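You operate a simulated robot arm through the tools that you are given. There is no shell and no other tool. Be economical: measure what you need, move in short steps, check, and stop when the job is done.

The job below is to be done with a simulated two-armed robot. You get a single attempt, and the scene is never put back.

## Task
On the top of the ironing board, fold the cream tea towel in half and then in half again.

The check looks at the end state, three seconds after you hand in, the way a careful person would. Anything else that was tipped, shoved, dropped, spilled or broken makes it a failure. Flat cloth is picked up by pressing the open fingertips on it (5 to 10 N) and closing them slowly along it; thin cloth reads only 2 to 8 mm in the jaws.

## Robot
Two 7-joint arms with two-finger parallel grippers on one trunk, on a base that drives. Base frame: it is fixed to the floor where the robot stands at the start and does not move with it; the origin is under the middle of the robot, x ahead of it, y to its left, z up; the surface under the hand at the start is at about z = 0.9. Lengths are in m, angles in rad, forces in N, time in s.
The left shoulder is at the start at [0.124, 0.171, 1.162], the right one opposite. With the tool pointing down near the work surface each hand reaches from about 0.44 to 0.92 m from the robot's upright axis, wherever it stands, measured 20 degrees to its own side. Places, roughly: cream tea towel [0.5, 0.1, 0.9]; top of the ironing board [0.5, 0.2, 0.9]. Payload 4.4 kg a hand.
The tool frame of a hand sits at the grasp point between the pads (the TCP): z along the fingers, y along the line on which they close. The tips reach 0.023 m beyond it. Largest opening 0.094 m; finger width 0.038, thickness 0.01; the body of the gripper, 0.054 by 0.096 m, starts 0.039 m behind the TCP.
Orientation is that of the tool frame in the base frame, as [roll, pitch, yaw] about the fixed x, y, z axes, in that order (R = Rz(yaw) Ry(pitch) Rx(roll)). With the fingers straight down and closing along the base's y, the tool's x points along the base's -x, its y along +y and its z along -z.

## Interface
- The arms move only by the tool step_arm. It takes "left_targets", "right_targets" or both (then of equal length, played together; a hand with none holds still); each is a list of rows, each a list of 7 numbers: the turn, a rotation vector about the tool's x, y, z in units of 5 degrees (1.0 is 5 degrees), then the shift along the tool's x, y, z in units of 50 mm (1.0 is 50 mm), then the closure, from 0 (fully open) to 1 (shut). In form: [[rx, ry, rz, x, y, z, fingers], ...]. A call has 1 to 8 rows; each row shifts and turns the commanded pose from where the row before left it, along the tool's axes as they then stand. A call with a number of a shift or a turn outside -1 to 1 is refused whole. Each row takes 0.2 s and may step no farther than 0.05 m and 0.15 rad from the row before; otherwise, or with a gripper value out of range, the whole call is refused. Where a pose cannot be reached the arm comes as near as it can. A force on the tool above 40 N (or 10 N above the force at the start of the call, whichever is more), or a blocked arm, ends the call early, and 0.2 s more pass. Each finger travels about 0.072 m/s and halts on what it meets, pressing with about 40 N; the grip force reading is that of the motor and also rises with nothing between the fingers. The clock runs only during rows and for 0.2 s after the last one: add rows that do not move to give the fingers time. It gives the time, the measured TCP pose, the force on the tool (base axes), the opening and the grip force at its end, in the units of the frame above (readings bear some noise), with the torque about the TCP (base axes, N m) and any sound that the robot's microphone picked up.
- Cameras (640 x 400 px; columns grow to the right, rows downward): "scene" is now at [0.2221, 0.0332, 1.2824]; the picture's right is [0.42, -0.91, 0.00], its down [-0.67, -0.31, -0.68] and it looks along [0.61, 0.29, -0.74] (base axes); focal length 214 px, centre (320, 200). "left" rides on the left gripper at [0.086, -0.016, -0.074] in its tool frame; the picture's right is [0.18, 0.98, 0.00], its down [-0.58, 0.11, -0.81] and it looks along [-0.79, 0.15, 0.59] (tool axes); focal length 243 px, centre (320, 200). "right" rides on the right gripper at [0.086, 0.016, -0.075] in its tool frame; the picture's right is [-0.18, 0.98, 0.00], its down [-0.58, -0.11, -0.81] and it looks along [-0.79, -0.15, 0.59] (tool axes); focal length 243 px, centre (320, 200).
- get_image(camera): a new picture of that camera. The clock stands still meanwhile.
- move_column(by): slides the trunk up (or, below 0, down) by that many m; the arms and the scene camera ride with it, the base frame stays. It gives what a move gives, with no picture.
- steer(legs): drives the robot by 1 to 6 legs, each [ahead, left, turn to the left] in m, m and rad, along the robot's own axes; the way and the turn of a leg run together, so that a leg with both is an arc; at most 1.5 m and 3.142 rad a leg. The arms and the cameras ride along, it lands a little off, and it stops where it bumps. It gives what a move gives.
- turn_head(pan, tilt): turns the head with the scene camera to pan (to the left, within 1.396 rad either way) and tilt (down, from -0.506 to 1.204), counted from straight ahead of the robot. It gives what a move gives.
- locate(camera, pixels): for up to 12 pixels [column, row] of the newest picture of that camera ("zoom" is the newest enlarged one), the place [x, y, z] in the base frame of the surface seen there, good to about 0.002 m. The clock stands still meanwhile.
- enlarge(camera, box): a new picture of the part [left, top, right, bottom] of that camera's present view, enlarged. The clock stands still meanwhile.
- finish_job(): hands the job in; it is judged then, once.

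Work in short steps. Measure before you move; look again where a grasp or a placing could have gone wrong, and mend it. You have 80 turns and 78 pictures in all, those below and enlarged ones among them. Open the grippers and draw the arms clear of the work before you hand the job in, unless the task says otherwise; then end with one line.

The tools are called after "Emit:" as name(argument=value, ...) on one line, values as JSON. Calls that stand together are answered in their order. step_arm: Moves the arms, as the interface text tells. Its arguments: {"type":"object","properties":{"left_targets":{"type":"array"},"right_targets":{"type":"array"}},"required":[]} The other tools are called the same way: move_column (by) slides the trunk up or down; steer (legs) drives the base; turn_head (pan, tilt) turns the head that bears the scene camera; get_image (camera) takes a picture; locate (camera, pixels) gives the place of the surface under pixels of a picture; enlarge (camera, box) takes an enlarged picture of a part of a camera's view; finish_job () hands the job in.

At the start:

```text
time_s: 0.0
left_ee_pos: [0.4873, 0.4363, 1.0631]
left_ee_rot: [3.141, 0.0, -3.141]
left_wrist_force: [0.3, -0.6, -0.3]
left_wrist_torque: [0.01, 0.01, 0.02]
left_gripper_width: 0.0939
left_finger_force: 0.0
right_ee_pos: [0.6328, -0.067, 1.0531]
right_ee_rot: [-3.141, -0.002, -3.14]
right_wrist_force: [-0.8, 0.3, 0.3]
right_wrist_torque: [-0.02, 0.02, -0.03]
right_gripper_width: 0.094
right_finger_force: 0.1
trunk travel left (down, up): [-0.175, 0.213]
robot x, y, heading: [0.0009, 0.0031, 0.003]
head pan, tilt: [0.435, 0.826]
```

scene: 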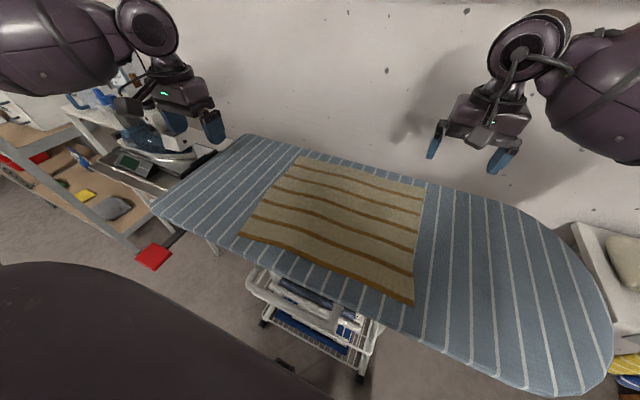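
right: 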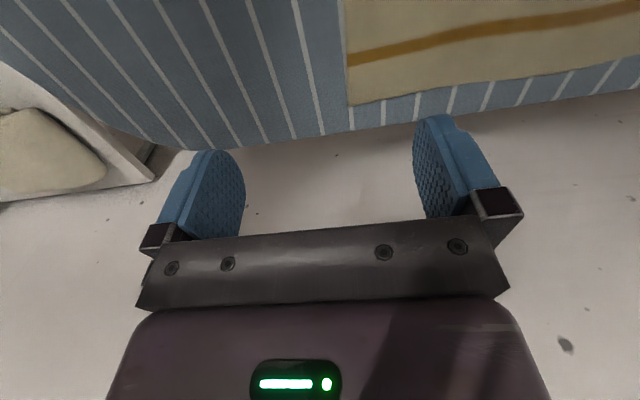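
left: 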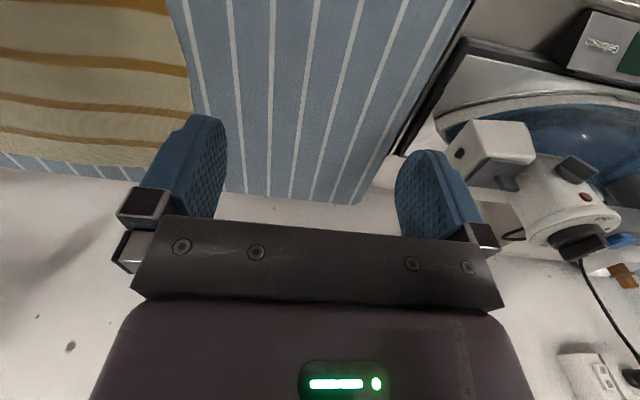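

The towel's corners show in the scene picture at about (298,157), (424,187), (413,304), (240,235). I measure these and the board edges.

Emit:
locate(camera="scene", pixels=[[299, 158], [423, 188], [412, 302], [242, 234], [335, 215], [260, 137], [160, 205], [400, 328], [470, 197], [590, 380], [360, 170], [320, 268]])

Emit:
enlarge(camera="scene", box=[220, 130, 440, 320])

```text
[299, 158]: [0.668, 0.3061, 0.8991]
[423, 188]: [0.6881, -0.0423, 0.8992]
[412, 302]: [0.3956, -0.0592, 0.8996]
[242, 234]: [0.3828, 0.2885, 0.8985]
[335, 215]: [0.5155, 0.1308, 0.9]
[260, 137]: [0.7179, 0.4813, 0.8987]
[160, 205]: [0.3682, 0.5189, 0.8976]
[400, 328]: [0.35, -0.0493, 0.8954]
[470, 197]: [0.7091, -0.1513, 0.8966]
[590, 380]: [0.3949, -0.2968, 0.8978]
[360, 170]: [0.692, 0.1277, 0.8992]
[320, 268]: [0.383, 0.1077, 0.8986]
```

```text
2.11 times, centred on (330, 225) of scene
```

zoom: 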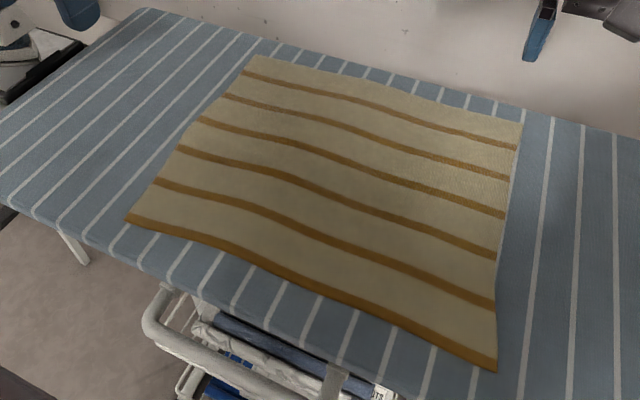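

The towel spans x≈0.385–0.69 and y≈-0.055–0.30, lying flat. I'll fold the far edge to the near edge with both hands, but the near edge is too close for the right hand, so I back up 0.1 m first.

Emit:
steer(legs=[[-0.1, 0, 0]])

```text
time_s: 1.1
left_ee_pos: [0.3881, 0.4357, 1.0633]
left_ee_rot: [3.14, 0.0, 3.139]
left_wrist_force: [-1.1, 0.3, 0.1]
left_wrist_torque: [-0.03, -0.02, 0.0]
left_gripper_width: 0.0941
left_finger_force: 0.0
right_ee_pos: [0.5335, -0.0679, 1.0539]
right_ee_rot: [3.141, 0.0, 3.138]
right_wrist_force: [0.3, -0.4, 0.3]
right_wrist_torque: [0.02, -0.03, -0.04]
right_gripper_width: 0.0937
right_finger_force: 0.0
trunk travel left (down, up): [-0.175, 0.213]
robot x, y, heading: [-0.1001, -0.0033, -0.001]
head pan, tilt: [0.435, 0.826]
```

Base moved cleanly. I bring both hands over the far corners (left over (0.676,0.262), right over (0.690,0.002)), fingers partly closed, stopping 4 cm above the board.

Emit:
step_arm(left_targets=[[0, 0, 0, -0.72, -0.435, 0.2575, 0.4], [0, 0, 0, -0.72, -0.435, 0.2575, 0.4], [0, 0, 0, -0.72, -0.435, 0.2575, 0.4], [0, 0, 0, -0.72, -0.435, 0.2575, 0.4], [0, 0, 0, -0.72, -0.435, 0.2575, 0.4], [0, 0, 0, -0.72, -0.435, 0.2575, 0.4], [0, 0, 0, -0.72, -0.435, 0.2575, 0.4], [0, 0, 0, -0.72, -0.435, 0.2575, 0.4]], right_targets=[[0, 0, 0, -0.391, 0.175, 0.235, 0.4], [0, 0, 0, -0.391, 0.175, 0.235, 0.4], [0, 0, 0, -0.391, 0.175, 0.235, 0.4], [0, 0, 0, -0.391, 0.175, 0.235, 0.4], [0, 0, 0, -0.391, 0.175, 0.235, 0.4], [0, 0, 0, -0.391, 0.175, 0.235, 0.4], [0, 0, 0, -0.391, 0.175, 0.235, 0.4], [0, 0, 0, -0.391, 0.175, 0.235, 0.4]])

Emit:
turn_head(pan=0.15, tilt=0.75)

Emit:
get_image(camera="scene")

Emit:
get_image(camera="left")

Emit:
get_image(camera="right")

```text
time_s: 3.0
left_ee_pos: [0.6781, 0.2605, 0.9605]
left_ee_rot: [3.141, -0.003, -3.142]
left_wrist_force: [0.3, 0.1, -0.9]
left_wrist_torque: [-0.02, -0.01, 0.01]
left_gripper_width: 0.0563
left_finger_force: 0.0
right_ee_pos: [0.6907, 0.0038, 0.9577]
right_ee_rot: [3.14, -0.002, 3.139]
right_wrist_force: [-0.3, -0.1, -0.1]
right_wrist_torque: [0.02, 0.04, -0.01]
right_gripper_width: 0.0566
right_finger_force: 0.0
trunk travel left (down, up): [-0.175, 0.213]
robot x, y, heading: [-0.0981, -0.0016, 0.0]
head pan, tilt: [0.435, 0.826]
```

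```text
time_s: 3.7
left_ee_pos: [0.6771, 0.2603, 0.9604]
left_ee_rot: [-3.14, 0.002, -3.141]
left_wrist_force: [-0.1, -0.5, 0.4]
left_wrist_torque: [0.04, 0.03, 0.01]
left_gripper_width: 0.0563
left_finger_force: 0.1
right_ee_pos: [0.6909, 0.0038, 0.9588]
right_ee_rot: [-3.141, 0.0, 3.139]
right_wrist_force: [0.2, -0.6, 0.6]
right_wrist_torque: [0.0, 0.04, 0.0]
right_gripper_width: 0.0565
right_finger_force: 0.1
trunk travel left (down, up): [-0.175, 0.213]
robot x, y, heading: [-0.0967, -0.0007, -0.003]
head pan, tilt: [0.15, 0.75]
```

```text
73 pictures are left
```

scene: 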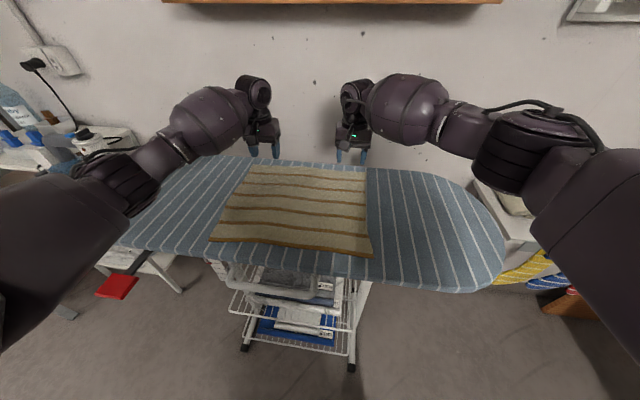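

```text
72 pictures are left
```

left: 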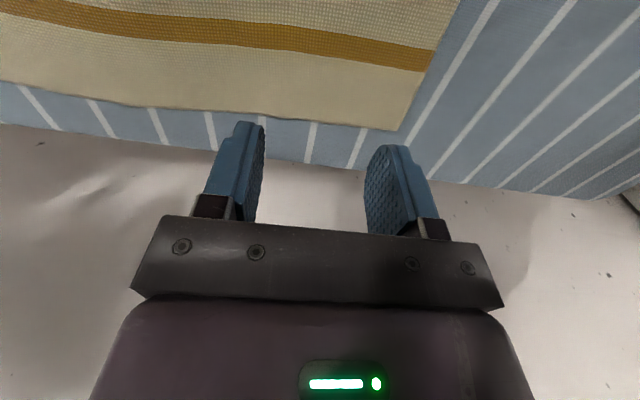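

```text
71 pictures are left
```

right: 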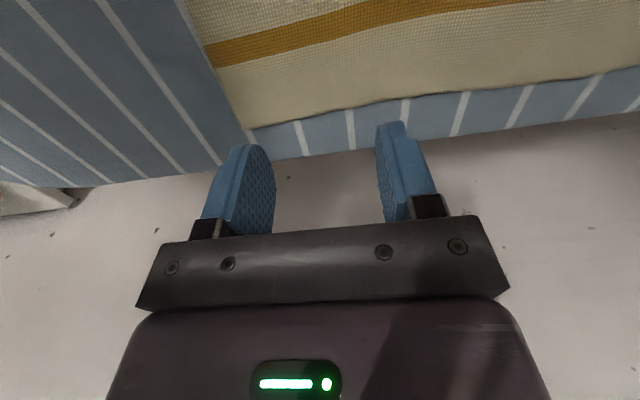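

The wrist views (upside-down) show the far corners clearly: left corner near (396,129), right corner near (250,128). I measure these and the far edge points.

Emit:
locate(camera="left", pixels=[[394, 126], [340, 122], [215, 108], [100, 100], [340, 150]])

Emit:
locate(camera="right", pixels=[[254, 124], [330, 108], [450, 92], [600, 70], [330, 148]])

Emit:
locate(camera="scene", pixels=[[213, 239], [290, 246], [370, 256], [360, 262]])

```text
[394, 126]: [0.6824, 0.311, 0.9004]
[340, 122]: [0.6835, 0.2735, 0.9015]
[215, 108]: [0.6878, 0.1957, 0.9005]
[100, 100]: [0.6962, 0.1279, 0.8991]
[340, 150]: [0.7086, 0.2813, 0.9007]
```

```text
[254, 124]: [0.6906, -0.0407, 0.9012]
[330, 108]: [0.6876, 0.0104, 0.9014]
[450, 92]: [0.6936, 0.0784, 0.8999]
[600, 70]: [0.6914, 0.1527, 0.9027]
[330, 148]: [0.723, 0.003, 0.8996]
```

```text
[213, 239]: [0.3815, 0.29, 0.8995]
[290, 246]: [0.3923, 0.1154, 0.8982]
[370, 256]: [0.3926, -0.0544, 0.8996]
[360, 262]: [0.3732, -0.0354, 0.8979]
```

Far corners are at (0.684,0.312) and (0.692,-0.042). I shift the left hand slightly outwards and lower both to just above contact.

Emit:
step_arm(left_targets=[[0, 0, 0, -0.16, 0.18, 0, 0.4], [0, 0, 0, 0, 0, 0.34, 0.4], [0, 0, 0, 0, 0, 0.34, 0.4], [0, 0, 0, 0, 0, 0, 0.4]], right_targets=[[0, 0, 0, 0, -0.06, 0, 0.4], [0, 0, 0, 0, 0, 0.32, 0.4], [0, 0, 0, 0, 0, 0.32, 0.4], [0, 0, 0, 0, 0, 0, 0.4]])

```text
time_s: 4.7
left_ee_pos: [0.6841, 0.2716, 0.9254]
left_ee_rot: [-3.141, 0.0, 3.138]
left_wrist_force: [0.5, -0.1, 0.1]
left_wrist_torque: [-0.01, -0.01, 0.01]
left_gripper_width: 0.0563
left_finger_force: 0.1
right_ee_pos: [0.6907, 0.0003, 0.9268]
right_ee_rot: [-3.141, -0.001, 3.139]
right_wrist_force: [-1.1, 0.0, -0.7]
right_wrist_torque: [0.0, -0.04, -0.01]
right_gripper_width: 0.0563
right_finger_force: 0.1
trunk travel left (down, up): [-0.175, 0.213]
robot x, y, heading: [-0.1006, -0.0023, -0.003]
head pan, tilt: [0.15, 0.75]
```

Nothing touched yet; I press down in small steps to find contact.

Emit:
step_arm(left_targets=[[0, 0, 0, 0, 0, 0.04, 0.4], [0, 0, 0, 0, 0, 0.03, 0.4], [0, 0, 0, 0, 0, 0, 0.4]], right_targets=[[0, 0, 0, 0, 0, 0.06, 0.4], [0, 0, 0, 0, 0, 0.04, 0.4], [0, 0, 0, 0, 0, 0, 0.4]])

```text
time_s: 5.5
left_ee_pos: [0.6842, 0.2703, 0.9247]
left_ee_rot: [-3.141, 0.001, 3.139]
left_wrist_force: [0.8, -0.5, 4.2]
left_wrist_torque: [-0.02, 0.02, 0.03]
left_gripper_width: 0.0563
left_finger_force: 0.0
right_ee_pos: [0.6899, -0.0001, 0.924]
right_ee_rot: [3.141, 0.005, 3.14]
right_wrist_force: [4.3, 2.2, 10.9]
right_wrist_torque: [-0.03, 0.01, 0.02]
right_gripper_width: 0.0563
right_finger_force: 0.2
trunk travel left (down, up): [-0.175, 0.213]
robot x, y, heading: [-0.0974, -0.0027, -0.007]
head pan, tilt: [0.15, 0.75]
```

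Contact: left 4 N, right 11 N. I trim to about 7 N each and close slowly.

Emit:
step_arm(left_targets=[[0, 0, 0, 0, 0, 0.025, 0.4], [0, 0, 0, 0, 0, 0, 0.5], [0, 0, 0, 0, 0, 0, 0.6], [0, 0, 0, 0, 0, 0, 0.7], [0, 0, 0, 0, 0, 0, 0.8], [0, 0, 0, 0, 0, 0, 0.9], [0, 0, 0, 0, 0, 0, 1.0], [0, 0, 0, 0, 0, 0, 1.0]], right_targets=[[0, 0, 0, 0, 0, -0.015, 0.4], [0, 0, 0, 0, 0, 0, 0.5], [0, 0, 0, 0, 0, 0, 0.6], [0, 0, 0, 0, 0, 0, 0.7], [0, 0, 0, 0, 0, 0, 0.8], [0, 0, 0, 0, 0, 0, 0.9], [0, 0, 0, 0, 0, 0, 1.0], [0, 0, 0, 0, 0, 0, 1.0]])

Emit:
get_image(camera="left")

Emit:
get_image(camera="right")

```text
time_s: 7.3
left_ee_pos: [0.6827, 0.2706, 0.9239]
left_ee_rot: [-3.141, 0.004, 3.14]
left_wrist_force: [1.6, -1.8, 18.2]
left_wrist_torque: [-0.05, 0.15, 0.07]
left_gripper_width: 0.0025
left_finger_force: 39.7
right_ee_pos: [0.6882, -0.0009, 0.9251]
right_ee_rot: [-3.14, 0.002, 3.14]
right_wrist_force: [0.7, 2.4, 11.5]
right_wrist_torque: [0.05, 0.09, -0.04]
right_gripper_width: 0.0022
right_finger_force: 39.6
trunk travel left (down, up): [-0.175, 0.213]
robot x, y, heading: [-0.0985, -0.0015, -0.004]
head pan, tilt: [0.15, 0.75]
```

```text
70 pictures are left
```

left: 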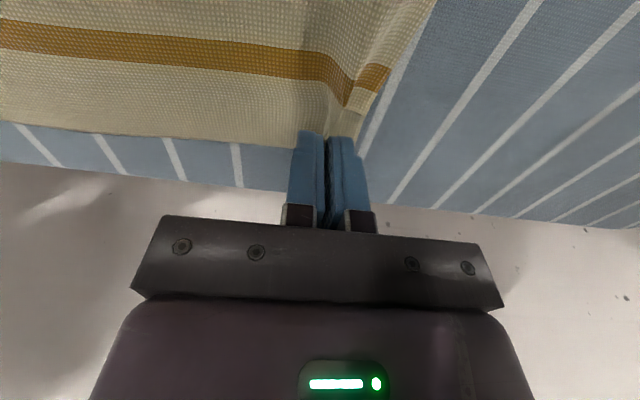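

```text
69 pictures are left
```

right: 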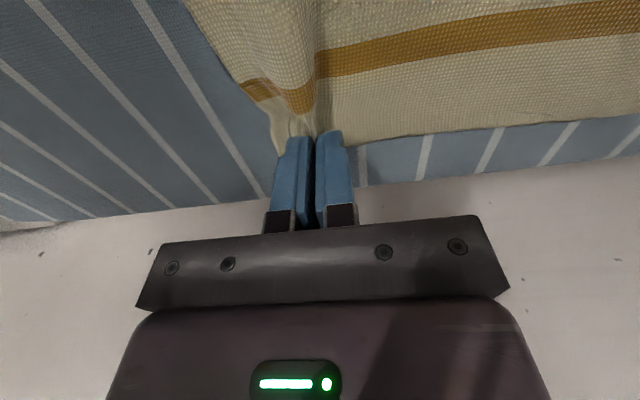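

Both corners are pinched (openings 2.5 and 2.2 mm, ridges of cloth visible in the jaws at (330,140) and (312,140)). I lift and carry the edge along the first quarter of the arc.

Emit:
step_arm(left_targets=[[0, 0, 0, 0.058, -0.0275, -0.508, 1], [0, 0, 0, 0.17, -0.0275, -0.488, 1], [0, 0, 0, 0.28, -0.0275, -0.45, 1], [0, 0, 0, 0.372, -0.0275, -0.392, 1], [0, 0, 0, 0.454, -0.0275, -0.322, 1], [0, 0, 0, 0.52, -0.0275, -0.242, 1], [0, 0, 0, 0.564, -0.0275, -0.148, 1], [0, 0, 0, 0.586, -0.0275, -0.05, 1]], right_targets=[[0, 0, 0, 0.058, -0.0175, -0.508, 1], [0, 0, 0, 0.17, -0.0175, -0.488, 1], [0, 0, 0, 0.28, -0.0175, -0.45, 1], [0, 0, 0, 0.372, -0.0175, -0.392, 1], [0, 0, 0, 0.454, -0.0175, -0.322, 1], [0, 0, 0, 0.52, -0.0175, -0.242, 1], [0, 0, 0, 0.564, -0.0175, -0.148, 1], [0, 0, 0, 0.586, -0.0175, -0.05, 1]])

Emit:
get_image(camera="scene")

```text
time_s: 9.1
left_ee_pos: [0.532, 0.2597, 1.0527]
left_ee_rot: [3.14, 0.002, 3.141]
left_wrist_force: [0.5, -0.2, 0.3]
left_wrist_torque: [-0.02, 0.0, 0.07]
left_gripper_width: 0.0019
left_finger_force: 40.3
right_ee_pos: [0.5384, -0.007, 1.055]
right_ee_rot: [-3.141, -0.001, 3.139]
right_wrist_force: [0.2, 1.7, -0.4]
right_wrist_torque: [0.03, 0.02, 0.01]
right_gripper_width: 0.0021
right_finger_force: 40.2
trunk travel left (down, up): [-0.175, 0.213]
robot x, y, heading: [-0.0975, -0.0006, -0.004]
head pan, tilt: [0.15, 0.75]
```

```text
68 pictures are left
```

scene: 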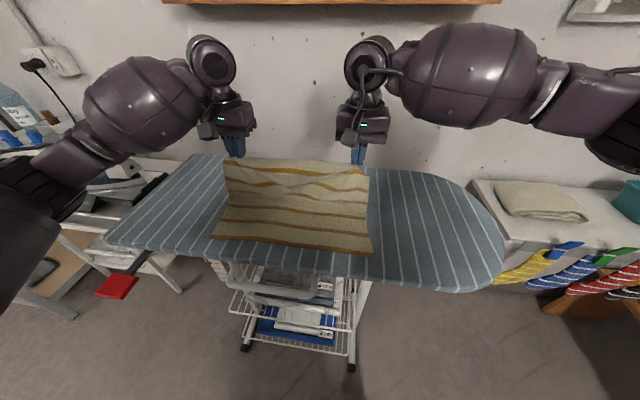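

Both hands hold the edge; the towel stands up cleanly. I continue the second quarter of the arc, tilting the hands so the fingers point forwards, which helps the edge lie flat.

Emit:
step_arm(left_targets=[[0, -1, 0, 0.502, -0.0275, 0.018, 1], [0, -1, 0, 0.486, -0.0275, 0.016, 1], [0, -1, 0, 0.46, -0.0275, 0.042, 1], [0, -1, 0, 0.436, -0.0275, 0.052, 1], [0, -1, 0, 0.416, -0.0275, 0.066, 1], [0, -1, 0, 0.368, -0.0275, 0.1, 1], [0, -1, 0, 0.348, -0.0275, 0.134, 1], [0, -1, 0, 0.334, -0.0275, 0.172, 1]], right_targets=[[0, -1, 0, 0.502, -0.0175, 0.018, 1], [0, -1, 0, 0.486, -0.0175, 0.016, 1], [0, -1, 0, 0.46, -0.0175, 0.042, 1], [0, -1, 0, 0.436, -0.0175, 0.052, 1], [0, -1, 0, 0.416, -0.0175, 0.066, 1], [0, -1, 0, 0.368, -0.0175, 0.1, 1], [0, -1, 0, 0.348, -0.0175, 0.134, 1], [0, -1, 0, 0.334, -0.0175, 0.172, 1]])

Emit:
get_image(camera="scene")

```text
time_s: 10.8
left_ee_pos: [0.4164, 0.2809, 1.0051]
left_ee_rot: [2.967, 0.656, 3.039]
left_wrist_force: [-1.1, -36.7, -1.0]
left_wrist_torque: [-1.03, 0.04, -0.17]
left_gripper_width: 0.0022
left_finger_force: 40.5
left hand out of reach, approached as far as the arm can: row 7, 8
right_ee_pos: [0.3994, -0.0061, 0.9968]
right_ee_rot: [3.109, 0.634, 3.137]
right_wrist_force: [1.6, 36.0, 0.6]
right_wrist_torque: [0.88, -0.03, 0.29]
right_gripper_width: 0.0024
right_finger_force: 40.4
trunk travel left (down, up): [-0.175, 0.213]
robot x, y, heading: [-0.0989, 0.0026, -0.001]
head pan, tilt: [0.15, 0.75]
stopped in row 8 (right hand): the force on the tool passed its limit at 57 N (the readings are from after the stop); the commanded pose is now the measured one
```

```text
67 pictures are left
```

scene: 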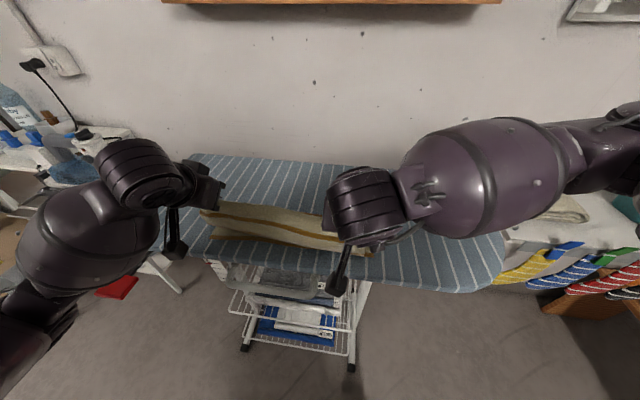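

The left arm hit its reach limit with the tilt and stretched the edge sideways (37 N). I relax it inward, straighten its roll and reduce the tilt.

Emit:
step_arm(left_targets=[[0.45, 0.8, -0.3, 0, -0.18, 0, 1], [0.45, 0.8, -0.3, 0, -0.14, 0, 1], [0.45, 0.8, -0.3, 0, -0.1, 0, 1], [0, 0.8, 0, 0, 0, 0, 1], [0, 0, 0, 0, 0, 0, 1]], right_targets=[[0, 0.8, 0, 0, 0, 0, 1], [0, 0.8, 0, 0, 0, 0, 1], [0, 0.8, 0, 0, 0, 0, 1], [0, 0.8, 0, 0, 0, 0, 1], [0, 0, 0, 0, 0, 0, 1]])

```text
time_s: 12.0
left_ee_pos: [0.4193, 0.2631, 1.0023]
left_ee_rot: [3.14, 0.382, -3.124]
left_wrist_force: [-0.8, -3.8, 0.8]
left_wrist_torque: [-0.12, 0.02, 0.01]
left_gripper_width: 0.002
left_finger_force: 40.0
right_ee_pos: [0.4002, -0.008, 0.9971]
right_ee_rot: [3.124, 0.35, -3.138]
right_wrist_force: [0.5, 4.4, 0.0]
right_wrist_torque: [0.09, 0.0, -0.02]
right_gripper_width: 0.0022
right_finger_force: 39.7
trunk travel left (down, up): [-0.175, 0.213]
robot x, y, heading: [-0.1003, -0.0027, -0.002]
head pan, tilt: [0.15, 0.75]
```

Tension is gone. I lower both hands toward the near edge, keeping about 20° of tilt.

Emit:
step_arm(left_targets=[[0, 0, 0, 0.273, -0.07, 0.197, 1], [0, 0, 0, 0.273, -0.07, 0.197, 1], [0, 0, 0, 0.273, -0.07, 0.197, 1], [0, 0, 0, 0.273, -0.07, 0.197, 1], [0, 0, 0, 0, 0, 0, 1]], right_targets=[[0, 0, 0, 0.14, -0.035, 0.225, 1], [0, 0, 0, 0.14, -0.035, 0.225, 1], [0, 0, 0, 0.14, -0.035, 0.225, 1], [0, 0, 0, 0.14, -0.035, 0.225, 1], [0, 0, 0, 0, 0, 0, 1]])

Emit:
get_image(camera="scene")

Emit:
get_image(camera="left")

Emit:
get_image(camera="right")

```text
time_s: 13.2
left_ee_pos: [0.382, 0.2477, 0.9458]
left_ee_rot: [3.141, 0.382, -3.127]
left_wrist_force: [-1.8, 0.3, -0.9]
left_wrist_torque: [0.04, 0.0, 0.0]
left_gripper_width: 0.0025
left_finger_force: 40.1
right_ee_pos: [0.3895, -0.0156, 0.9441]
right_ee_rot: [3.123, 0.353, -3.138]
right_wrist_force: [0.7, 0.7, 0.7]
right_wrist_torque: [-0.01, -0.02, 0.03]
right_gripper_width: 0.0023
right_finger_force: 39.5
trunk travel left (down, up): [-0.175, 0.213]
robot x, y, heading: [-0.1017, 0.0009, -0.004]
head pan, tilt: [0.15, 0.75]
```

```text
66 pictures are left
```

scene: 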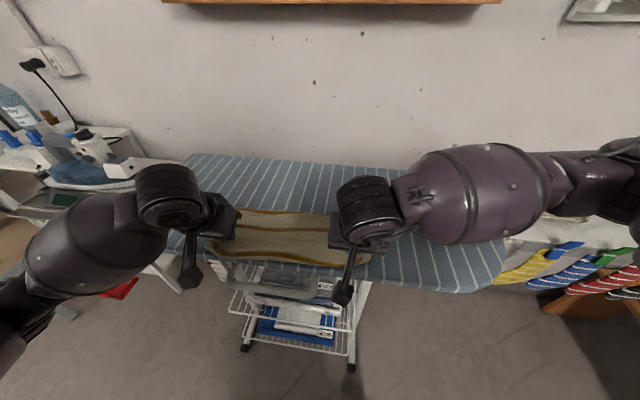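

```text
65 pictures are left
```

left: 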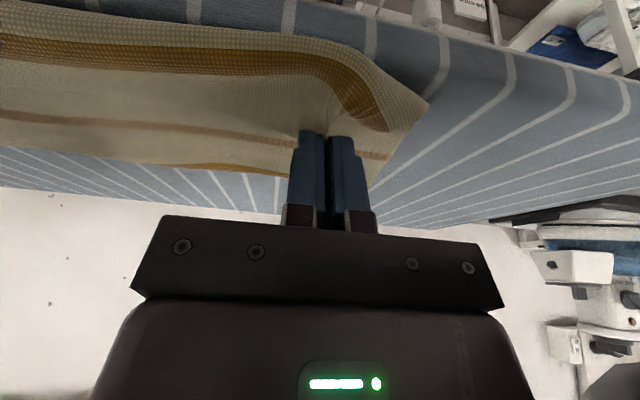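

```text
64 pictures are left
```

right: 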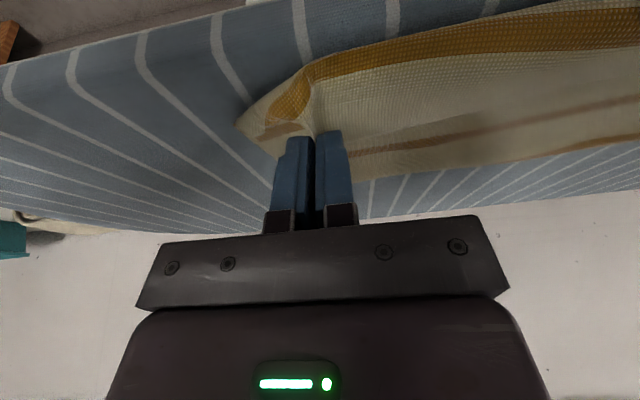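

The edge now hangs over the near edge with the hands 2 cm above. I lower to just above contact, open, and retreat along the fingers.

Emit:
step_arm(left_targets=[[0, 0, 0, 0.18, 0, 0.185, 1], [0, 0, 0, 0, 0, 0.05, 1], [0, 0, 0, 0, 0, 0, 0.8], [0, 0, 0, 0, 0, 0, 0.6], [0, 0, 0, 0, 0, 0, 0.4], [0, 0, 0, 0, 0, 0, 0.3], [0, 0, 0, 0, 0, -0.3, 0.3], [0, 0, 0, 0, 0, -0.7, 0.3]], right_targets=[[0, 0, 0, 0.16, 0, 0.155, 1], [0, 0, 0, 0, 0, 0.05, 1], [0, 0, 0, 0, 0, 0, 0.8], [0, 0, 0, 0, 0, 0, 0.6], [0, 0, 0, 0, 0, 0, 0.4], [0, 0, 0, 0, 0, 0, 0.3], [0, 0, 0, 0, 0, -0.3, 0.3], [0, 0, 0, 0, 0, -0.7, 0.3]])

Emit:
get_image(camera="left")

Emit:
get_image(camera="right")

Emit:
get_image(camera="scene")

```text
time_s: 15.0
left_ee_pos: [0.3781, 0.25, 0.964]
left_ee_rot: [3.139, 0.383, -3.127]
left_wrist_force: [-1.3, -0.3, 0.2]
left_wrist_torque: [-0.04, -0.01, -0.01]
left_gripper_width: 0.0657
left_finger_force: 0.1
left hand out of reach, approached as far as the arm can: row 8
right_ee_pos: [0.3674, -0.014, 0.98]
right_ee_rot: [3.125, 0.354, -3.138]
right_wrist_force: [-0.9, -0.8, 0.0]
right_wrist_torque: [-0.01, -0.03, 0.02]
right_gripper_width: 0.0658
right_finger_force: 0.0
trunk travel left (down, up): [-0.175, 0.213]
robot x, y, heading: [-0.0965, -0.0006, 0.004]
head pan, tilt: [0.15, 0.75]
```

```text
63 pictures are left
```

left: 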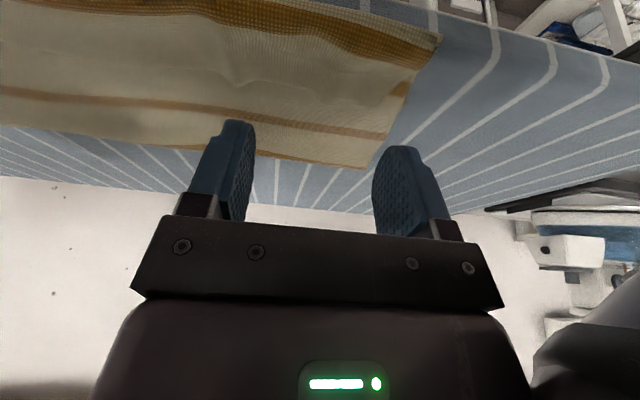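

```text
62 pictures are left
```

right: 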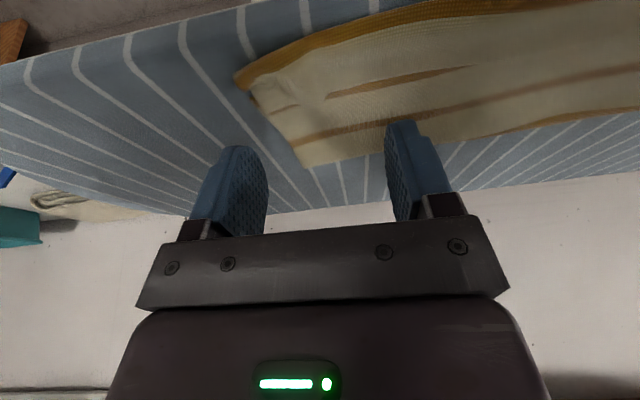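

```text
61 pictures are left
```

scene: 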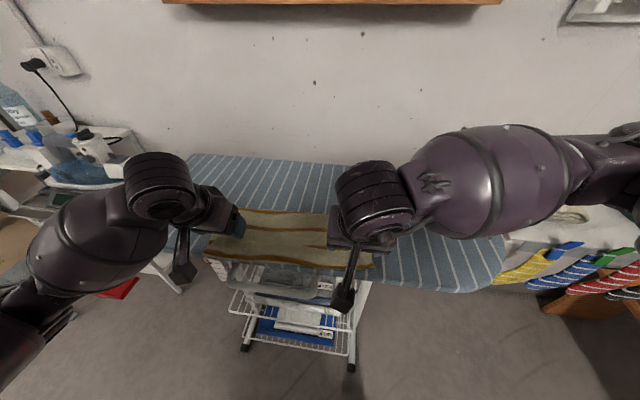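

The upper layer seems laid flat over the near edge. I straighten and withdraw both hands up and sideways to see the result.

Emit:
step_arm(left_targets=[[0, 0.9, 0, -0.2, 0, -0.4, 0.3], [0, 0.9, 0, -0.2, 0.3, -0.5, 0.3], [0, 0.9, 0, -0.2, 0.6, -0.5, 0.3], [0, 0.9, 0, -0.2, 0.7, -0.5, 0.3], [0, 0.8, 0, -0.1, 0.8, 0, 0.3], [0, 0, 0, 0, 0.8, 0, 0.3]], right_targets=[[0, 0.8, 0, -0.2, 0, -0.4, 0.3], [0, 0.8, 0, -0.2, -0.3, -0.5, 0.3], [0, 0.8, 0, -0.2, -0.6, -0.5, 0.3], [0, 0.8, 0, -0.2, -0.7, -0.5, 0.3], [0, 0.8, 0, -0.2, -0.8, 0, 0.3], [0, 0, 0, 0, -0.8, 0, 0.3]])

Emit:
get_image(camera="scene")

Emit:
enlarge(camera="scene", box=[180, 180, 400, 300])

```text
time_s: 16.4
left_ee_pos: [0.3958, 0.408, 1.0674]
left_ee_rot: [-3.142, 0.0, -3.126]
left_wrist_force: [-0.1, -0.4, 0.2]
left_wrist_torque: [0.01, -0.02, 0.03]
left_gripper_width: 0.0657
left_finger_force: 0.0
right_ee_pos: [0.3934, -0.1787, 1.0817]
right_ee_rot: [3.125, 0.007, -3.132]
right_wrist_force: [0.1, -0.5, 0.8]
right_wrist_torque: [-0.01, -0.03, -0.01]
right_gripper_width: 0.0657
right_finger_force: 0.0
trunk travel left (down, up): [-0.175, 0.213]
robot x, y, heading: [-0.0944, -0.0009, -0.003]
head pan, tilt: [0.15, 0.75]
```

```text
60 pictures are left
```

scene: 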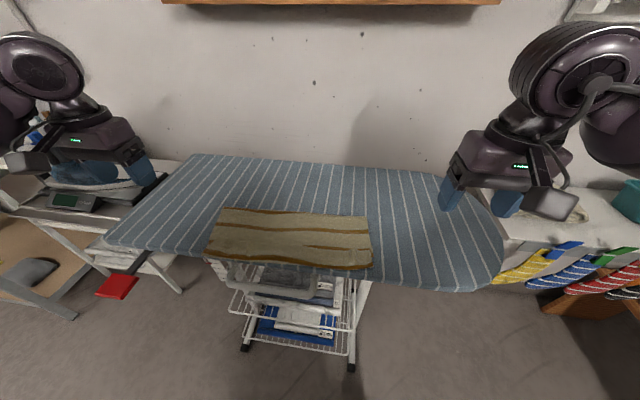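

```text
2.91 times, centred on (290, 240) of scene
```

zoom: 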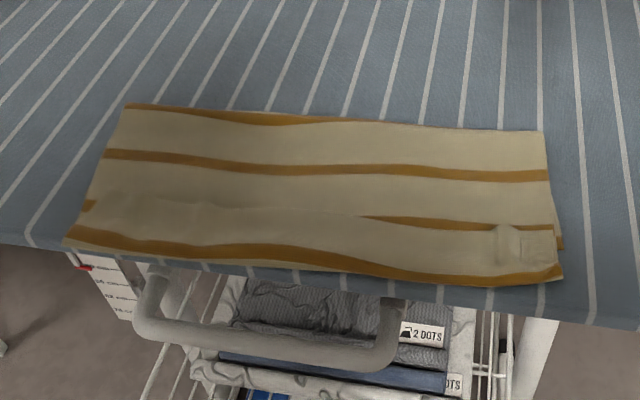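

First fold is on, with a wrinkle near (300,247) along the near side. I look closer and measure the rectangle's corners and the wrinkle.

Emit:
locate(camera="zoom", pixels=[[128, 107], [543, 133], [561, 276], [70, 240], [300, 255], [250, 205], [250, 225], [330, 120], [508, 243], [557, 240], [90, 210], [300, 190]])

Emit:
enlarge(camera="scene", box=[200, 215, 290, 270])

Emit:
enlarge(camera="scene", box=[290, 225, 380, 280])

```text
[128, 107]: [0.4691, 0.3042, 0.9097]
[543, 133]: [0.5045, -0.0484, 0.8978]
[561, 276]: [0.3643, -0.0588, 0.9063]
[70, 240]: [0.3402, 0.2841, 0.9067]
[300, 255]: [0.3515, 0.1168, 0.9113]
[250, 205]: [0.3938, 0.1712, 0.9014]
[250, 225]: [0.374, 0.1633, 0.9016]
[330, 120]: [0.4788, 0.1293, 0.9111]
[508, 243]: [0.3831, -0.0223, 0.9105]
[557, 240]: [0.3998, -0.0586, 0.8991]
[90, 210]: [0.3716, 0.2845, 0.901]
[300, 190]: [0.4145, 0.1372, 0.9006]
```

```text
7.11 times, centred on (245, 242) of scene
```

zoom: 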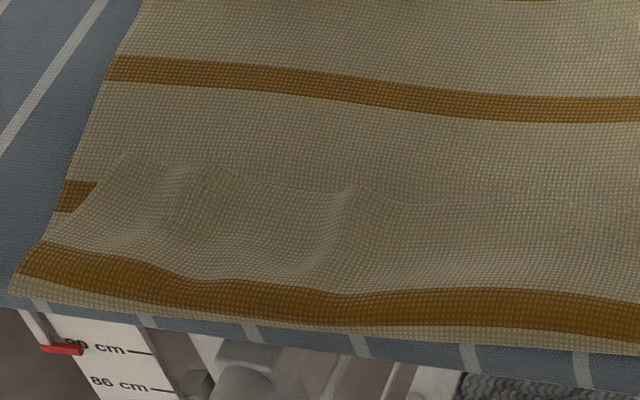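

```text
7.11 times, centred on (335, 252) of scene
```

zoom: 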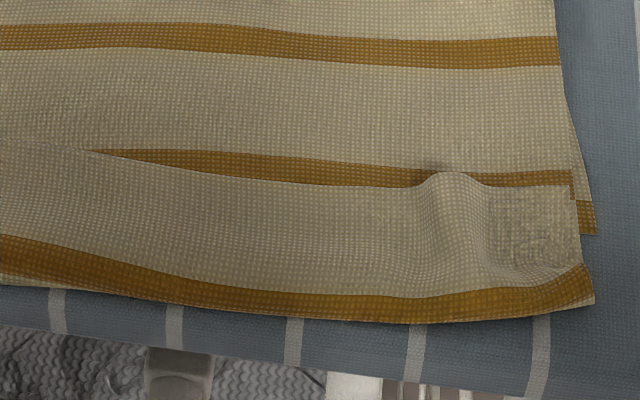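

The zoom shows the problem: the free edge flipped back on top (free edge at x≈0.395, crease at x≈0.348), and the fold line sits near x≈0.49. I'll regrip that edge and relay it with fingers tilted nearly horizontal, which needs the robot further back, so I first check the space behind.

Emit:
turn_head(pan=1.39, tilt=0.6)

Emit:
get_image(camera="scene")

Emit:
turn_head(pan=-1.39, tilt=0.6)

Emit:
get_image(camera="scene")

```text
time_s: 17.9
left_ee_pos: [0.396, 0.4081, 1.0652]
left_ee_rot: [-3.141, -0.003, -3.126]
left_wrist_force: [0.2, 0.2, 0.9]
left_wrist_torque: [0.01, 0.03, -0.01]
left_gripper_width: 0.0656
left_finger_force: 0.1
right_ee_pos: [0.394, -0.1771, 1.0785]
right_ee_rot: [3.123, 0.003, -3.134]
right_wrist_force: [-0.2, -0.3, -0.1]
right_wrist_torque: [0.01, 0.0, -0.03]
right_gripper_width: 0.0659
right_finger_force: 0.1
trunk travel left (down, up): [-0.175, 0.213]
robot x, y, heading: [-0.0979, 0.0015, 0.0]
head pan, tilt: [1.389, 0.6]
```

```text
56 pictures are left
```

scene: 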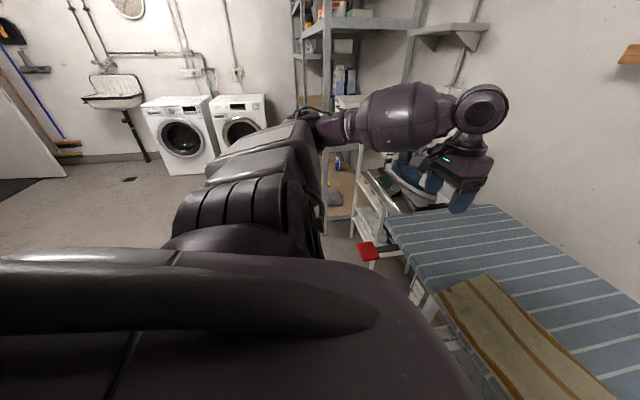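

```text
time_s: 20.3
left_ee_pos: [0.3956, 0.408, 1.0646]
left_ee_rot: [3.141, 0.0, -3.126]
left_wrist_force: [0.7, 0.3, 0.2]
left_wrist_torque: [0.0, -0.03, -0.02]
left_gripper_width: 0.066
left_finger_force: 0.2
right_ee_pos: [0.395, -0.1773, 1.0798]
right_ee_rot: [3.122, 0.002, -3.132]
right_wrist_force: [0.0, 0.3, 0.7]
right_wrist_torque: [0.0, 0.0, 0.01]
right_gripper_width: 0.0658
right_finger_force: 0.1
trunk travel left (down, up): [-0.175, 0.213]
robot x, y, heading: [-0.0997, -0.0011, -0.005]
head pan, tilt: [-1.389, 0.6]
```

```text
55 pictures are left
```

scene: 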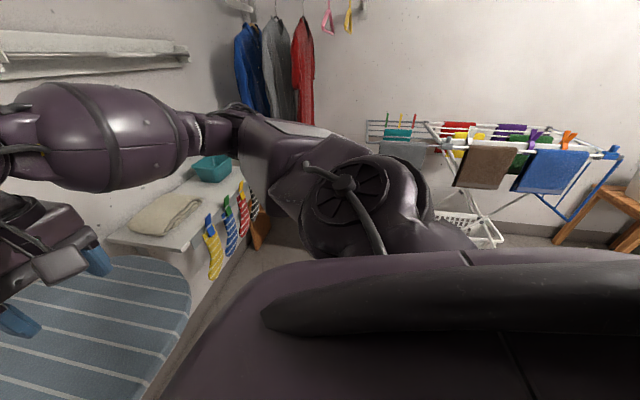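

Plenty of floor behind. I back up 0.18 m and turn the head back to the board.

Emit:
steer(legs=[[-0.18, 0, 0]])

Emit:
turn_head(pan=0.2, tilt=0.65)

Emit:
enlarge(camera="scene", box=[200, 130, 440, 280])

```text
time_s: 21.8
left_ee_pos: [0.2164, 0.4087, 1.064]
left_ee_rot: [-3.142, -0.002, -3.128]
left_wrist_force: [-0.2, 0.4, 0.2]
left_wrist_torque: [0.03, 0.02, -0.01]
left_gripper_width: 0.0658
left_finger_force: 0.1
right_ee_pos: [0.2157, -0.1778, 1.0797]
right_ee_rot: [3.125, 0.003, -3.131]
right_wrist_force: [-0.1, 0.1, -0.9]
right_wrist_torque: [0.01, -0.01, -0.04]
right_gripper_width: 0.0658
right_finger_force: 0.1
trunk travel left (down, up): [-0.175, 0.213]
robot x, y, heading: [-0.2798, -0.0036, -0.006]
head pan, tilt: [-1.389, 0.6]
```

```text
time_s: 23.5
left_ee_pos: [0.2158, 0.4083, 1.065]
left_ee_rot: [-3.141, -0.002, -3.127]
left_wrist_force: [0.3, -0.4, 0.0]
left_wrist_torque: [0.03, 0.01, 0.01]
left_gripper_width: 0.0656
left_finger_force: 0.1
right_ee_pos: [0.2147, -0.1773, 1.0793]
right_ee_rot: [3.124, 0.004, -3.135]
right_wrist_force: [-0.8, 0.3, -0.4]
right_wrist_torque: [0.01, 0.01, 0.0]
right_gripper_width: 0.0658
right_finger_force: 0.0
trunk travel left (down, up): [-0.175, 0.213]
robot x, y, heading: [-0.2776, -0.0024, -0.003]
head pan, tilt: [0.201, 0.649]
```

```text
2.67 times, centred on (320, 205) of scene
```

zoom: 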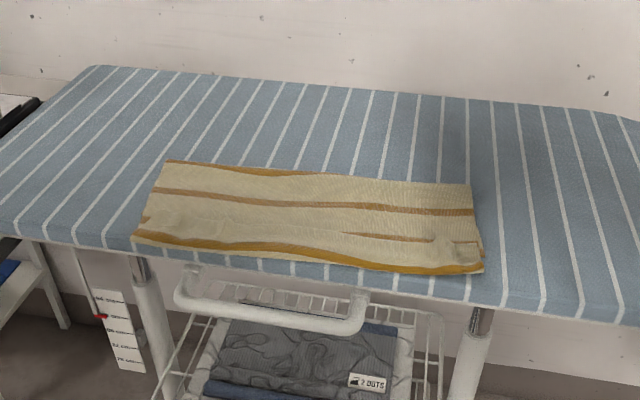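

I bring both hands above the flipped edge to measure it with the wrist cameras.

Emit:
step_arm(left_targets=[[0, 0, 0, -0.526, -0.466, 0.257, 0.4], [0, 0, 0, -0.526, -0.466, 0.257, 0.4], [0, 0, 0, -0.526, -0.466, 0.257, 0.4], [0, 0, 0, -0.526, -0.466, 0.257, 0.4], [0, 0, 0, -0.526, -0.466, 0.257, 0.4], [0, 0, 0, -0.526, -0.466, 0.257, 0.4], [0, 0, 0, -0.526, -0.466, 0.257, 0.4]], right_targets=[[0, 0, 0, -0.529, 0.477, 0.3, 0.4], [0, 0, 0, -0.529, 0.477, 0.3, 0.4], [0, 0, 0, -0.529, 0.477, 0.3, 0.4], [0, 0, 0, -0.529, 0.477, 0.3, 0.4], [0, 0, 0, -0.529, 0.477, 0.3, 0.4], [0, 0, 0, -0.529, 0.477, 0.3, 0.4], [0, 0, 0, -0.529, 0.477, 0.3, 0.4]])

Emit:
get_image(camera="left")

Emit:
get_image(camera="right")

```text
time_s: 25.1
left_ee_pos: [0.4052, 0.2485, 0.9744]
left_ee_rot: [3.14, -0.003, -3.126]
left_wrist_force: [-0.6, 0.0, -0.4]
left_wrist_torque: [0.0, -0.02, 0.0]
left_gripper_width: 0.0564
left_finger_force: 0.0
right_ee_pos: [0.3996, -0.0068, 0.975]
right_ee_rot: [3.127, 0.002, -3.133]
right_wrist_force: [-0.4, -0.1, -0.4]
right_wrist_torque: [-0.02, 0.01, -0.03]
right_gripper_width: 0.0564
right_finger_force: 0.0
trunk travel left (down, up): [-0.175, 0.213]
robot x, y, heading: [-0.2808, -0.0001, -0.005]
head pan, tilt: [0.201, 0.649]
```

```text
53 pictures are left
```

left: 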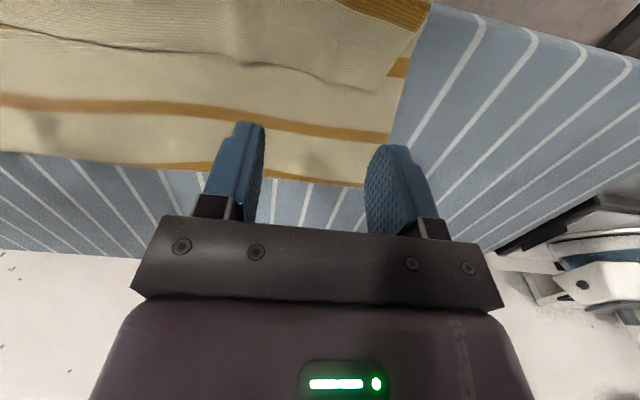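

```text
52 pictures are left
```

right: 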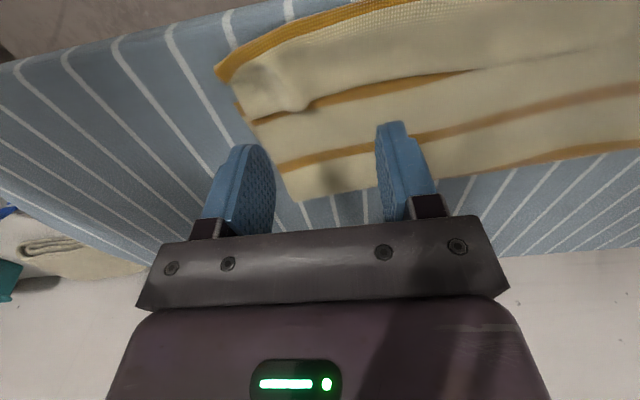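

The free hem edge shows at left (150,50)–(372,95) and right (250,112)–(465,72). I measure it with other key points.

Emit:
locate(camera="left", pixels=[[372, 92], [300, 70], [245, 61], [150, 48], [360, 186], [200, 167], [400, 70], [430, 5]])

Emit:
locate(camera="right", pixels=[[256, 112], [300, 108], [330, 96], [400, 82], [460, 70], [218, 70], [298, 200], [480, 165], [240, 108]])

Emit:
enlarge(camera="right", box=[190, 20, 480, 200])

Emit:
enlarge(camera="left", box=[160, 0, 450, 180])

```text
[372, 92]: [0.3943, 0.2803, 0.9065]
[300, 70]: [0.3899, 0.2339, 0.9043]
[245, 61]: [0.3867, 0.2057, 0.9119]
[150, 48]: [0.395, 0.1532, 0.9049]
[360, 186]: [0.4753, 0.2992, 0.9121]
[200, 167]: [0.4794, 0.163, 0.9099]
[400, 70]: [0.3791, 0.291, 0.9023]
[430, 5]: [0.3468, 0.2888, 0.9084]
```

```text
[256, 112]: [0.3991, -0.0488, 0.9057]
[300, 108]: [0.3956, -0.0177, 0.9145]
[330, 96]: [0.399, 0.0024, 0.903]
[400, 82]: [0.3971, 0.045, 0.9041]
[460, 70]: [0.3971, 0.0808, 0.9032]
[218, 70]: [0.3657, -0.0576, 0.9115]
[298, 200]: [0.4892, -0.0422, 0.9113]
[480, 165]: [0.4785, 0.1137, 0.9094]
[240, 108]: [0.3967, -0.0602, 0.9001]
```

```text
2.21 times, centred on (335, 110) of right
```

zoom: 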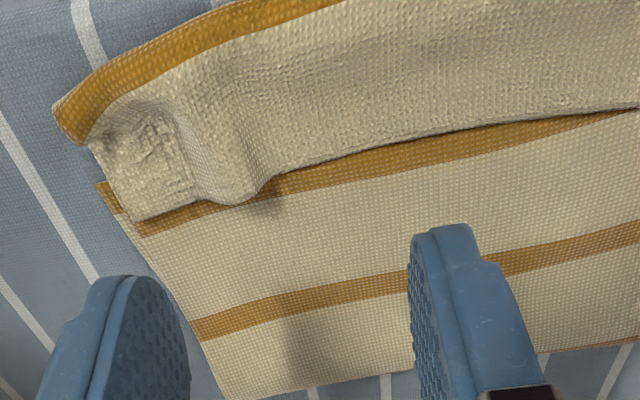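

```text
2.21 times, centred on (305, 90) of left
```

zoom: 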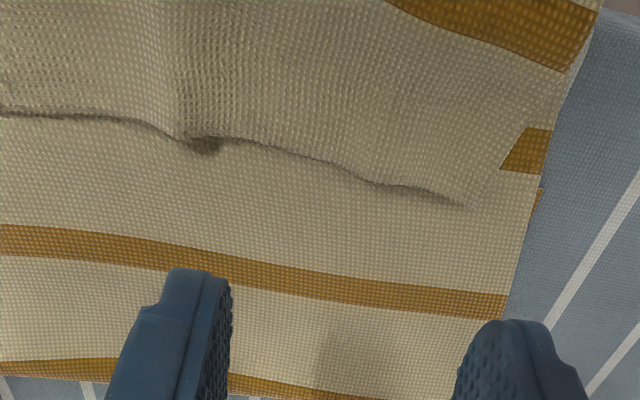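

The flipped edge sits at x≈0.391 (left) and x≈0.397 (right, corner y≈-0.047), with upper cloth just beyond it. I tilt the hands 20° so only the near corner of the fingertips touches the hem, and come down close.

Emit:
step_arm(left_targets=[[0, 0, 0, 0.14, -0.06, 0.3, 0.5], [0, 0, 0, 0.14, -0.06, 0.3, 0.5], [0, -1, 0, 0, 0, 0, 0.5], [0, -1, 0, 0, 0, 0, 0.5], [0, -1, 0, 0, 0, 0, 0.5], [0, -1, 0, 0, 0, 0, 0.5], [0, 0, 0, 0, 0, 0, 0.5]], right_targets=[[0, 0, 0, 0.025, -0.08, 0.3, 0.55], [0, 0, 0, 0.025, -0.08, 0.3, 0.55], [0, -1, 0, 0, 0, 0, 0.55], [0, -1, 0, 0, 0, 0, 0.55], [0, -1, 0, 0, 0, 0, 0.55], [0, -1, 0, 0, 0, 0, 0.55], [0, 0, 0, 0, 0, 0, 0.55]])

Emit:
get_image(camera="left")

Emit:
get_image(camera="right")

```text
time_s: 26.7
left_ee_pos: [0.3889, 0.2415, 0.9441]
left_ee_rot: [-3.141, 0.347, -3.126]
left_wrist_force: [0.3, 0.0, 1.3]
left_wrist_torque: [-0.02, 0.02, 0.01]
left_gripper_width: 0.0471
left_finger_force: 0.1
right_ee_pos: [0.3971, -0.0144, 0.9479]
right_ee_rot: [3.123, 0.352, -3.137]
right_wrist_force: [0.0, 0.0, 0.0]
right_wrist_torque: [-0.01, 0.01, 0.01]
right_gripper_width: 0.0426
right_finger_force: 0.0
trunk travel left (down, up): [-0.175, 0.213]
robot x, y, heading: [-0.2767, -0.0041, -0.008]
head pan, tilt: [0.201, 0.649]
```

```text
49 pictures are left
```

left: 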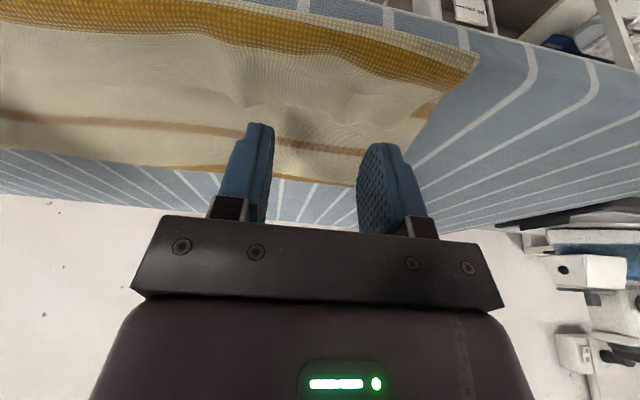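

```text
48 pictures are left
```

right: 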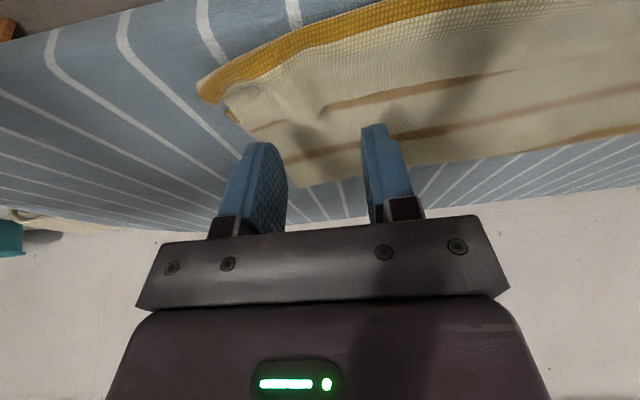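

Positions look right. I lower straight down until light contact.

Emit:
step_arm(left_targets=[[0, 0, 0, 0.054, 0, 0.15, 0.5], [0, 0, 0, 0.01, 0, 0.028, 0.5], [0, 0, 0, 0, 0, 0, 0.5]], right_targets=[[0, 0, 0, 0.075, 0, 0.207, 0.55], [0, 0, 0, 0.01, 0, 0.028, 0.55], [0, 0, 0, 0, 0, 0, 0.55]])

```text
time_s: 27.5
left_ee_pos: [0.3886, 0.2417, 0.935]
left_ee_rot: [3.141, 0.346, -3.126]
left_wrist_force: [-0.3, 0.1, -1.3]
left_wrist_torque: [-0.02, -0.02, -0.05]
left_gripper_width: 0.0467
left_finger_force: 0.0
right_ee_pos: [0.3964, -0.0144, 0.9352]
right_ee_rot: [3.125, 0.354, -3.14]
right_wrist_force: [0.2, 0.2, 0.4]
right_wrist_torque: [0.02, 0.0, 0.01]
right_gripper_width: 0.0422
right_finger_force: 0.1
trunk travel left (down, up): [-0.175, 0.213]
robot x, y, heading: [-0.2792, -0.0011, -0.003]
head pan, tilt: [0.201, 0.649]
```

No contact yet; a few more millimetres.

Emit:
step_arm(left_targets=[[0, 0, 0, 0.014, 0, 0.038, 0.5], [0, 0, 0, 0.014, 0, 0.038, 0.5], [0, 0, 0, 0, 0, 0, 0.5]], right_targets=[[0, 0, 0, 0.014, 0, 0.038, 0.55], [0, 0, 0, 0.014, 0, 0.038, 0.55], [0, 0, 0, 0, 0, 0, 0.55]])

```text
time_s: 28.3
left_ee_pos: [0.3877, 0.2431, 0.9315]
left_ee_rot: [-3.141, 0.348, -3.125]
left_wrist_force: [0.2, 0.6, -1.0]
left_wrist_torque: [0.01, -0.01, 0.0]
left_gripper_width: 0.047
left_finger_force: 0.1
right_ee_pos: [0.3967, -0.0137, 0.9305]
right_ee_rot: [3.123, 0.352, -3.141]
right_wrist_force: [0.4, 0.2, 0.0]
right_wrist_torque: [0.0, -0.01, -0.01]
right_gripper_width: 0.0424
right_finger_force: 0.1
trunk travel left (down, up): [-0.175, 0.213]
robot x, y, heading: [-0.2769, -0.0002, -0.0]
head pan, tilt: [0.201, 0.649]
```

Still free; I go 2 mm further.

Emit:
step_arm(left_targets=[[0, 0, 0, 0.008, 0, 0.024, 0.5], [0, 0, 0, 0.008, 0, 0.024, 0.5], [0, 0, 0, 0, 0, 0, 0.5]], right_targets=[[0, 0, 0, 0.008, 0, 0.024, 0.55], [0, 0, 0, 0.006, 0, 0.016, 0.55], [0, 0, 0, 0, 0, 0, 0.55]])

```text
time_s: 29.1
left_ee_pos: [0.389, 0.242, 0.9304]
left_ee_rot: [-3.141, 0.348, -3.126]
left_wrist_force: [0.7, 0.1, 3.7]
left_wrist_torque: [0.02, 0.02, 0.03]
left_gripper_width: 0.0469
left_finger_force: 0.1
right_ee_pos: [0.397, -0.0152, 0.9305]
right_ee_rot: [3.123, 0.353, -3.141]
right_wrist_force: [1.8, -0.4, 5.7]
right_wrist_torque: [-0.17, -0.01, 0.03]
right_gripper_width: 0.0419
right_finger_force: 0.1
trunk travel left (down, up): [-0.175, 0.213]
robot x, y, heading: [-0.2752, 0.0018, -0.004]
head pan, tilt: [0.201, 0.649]
```

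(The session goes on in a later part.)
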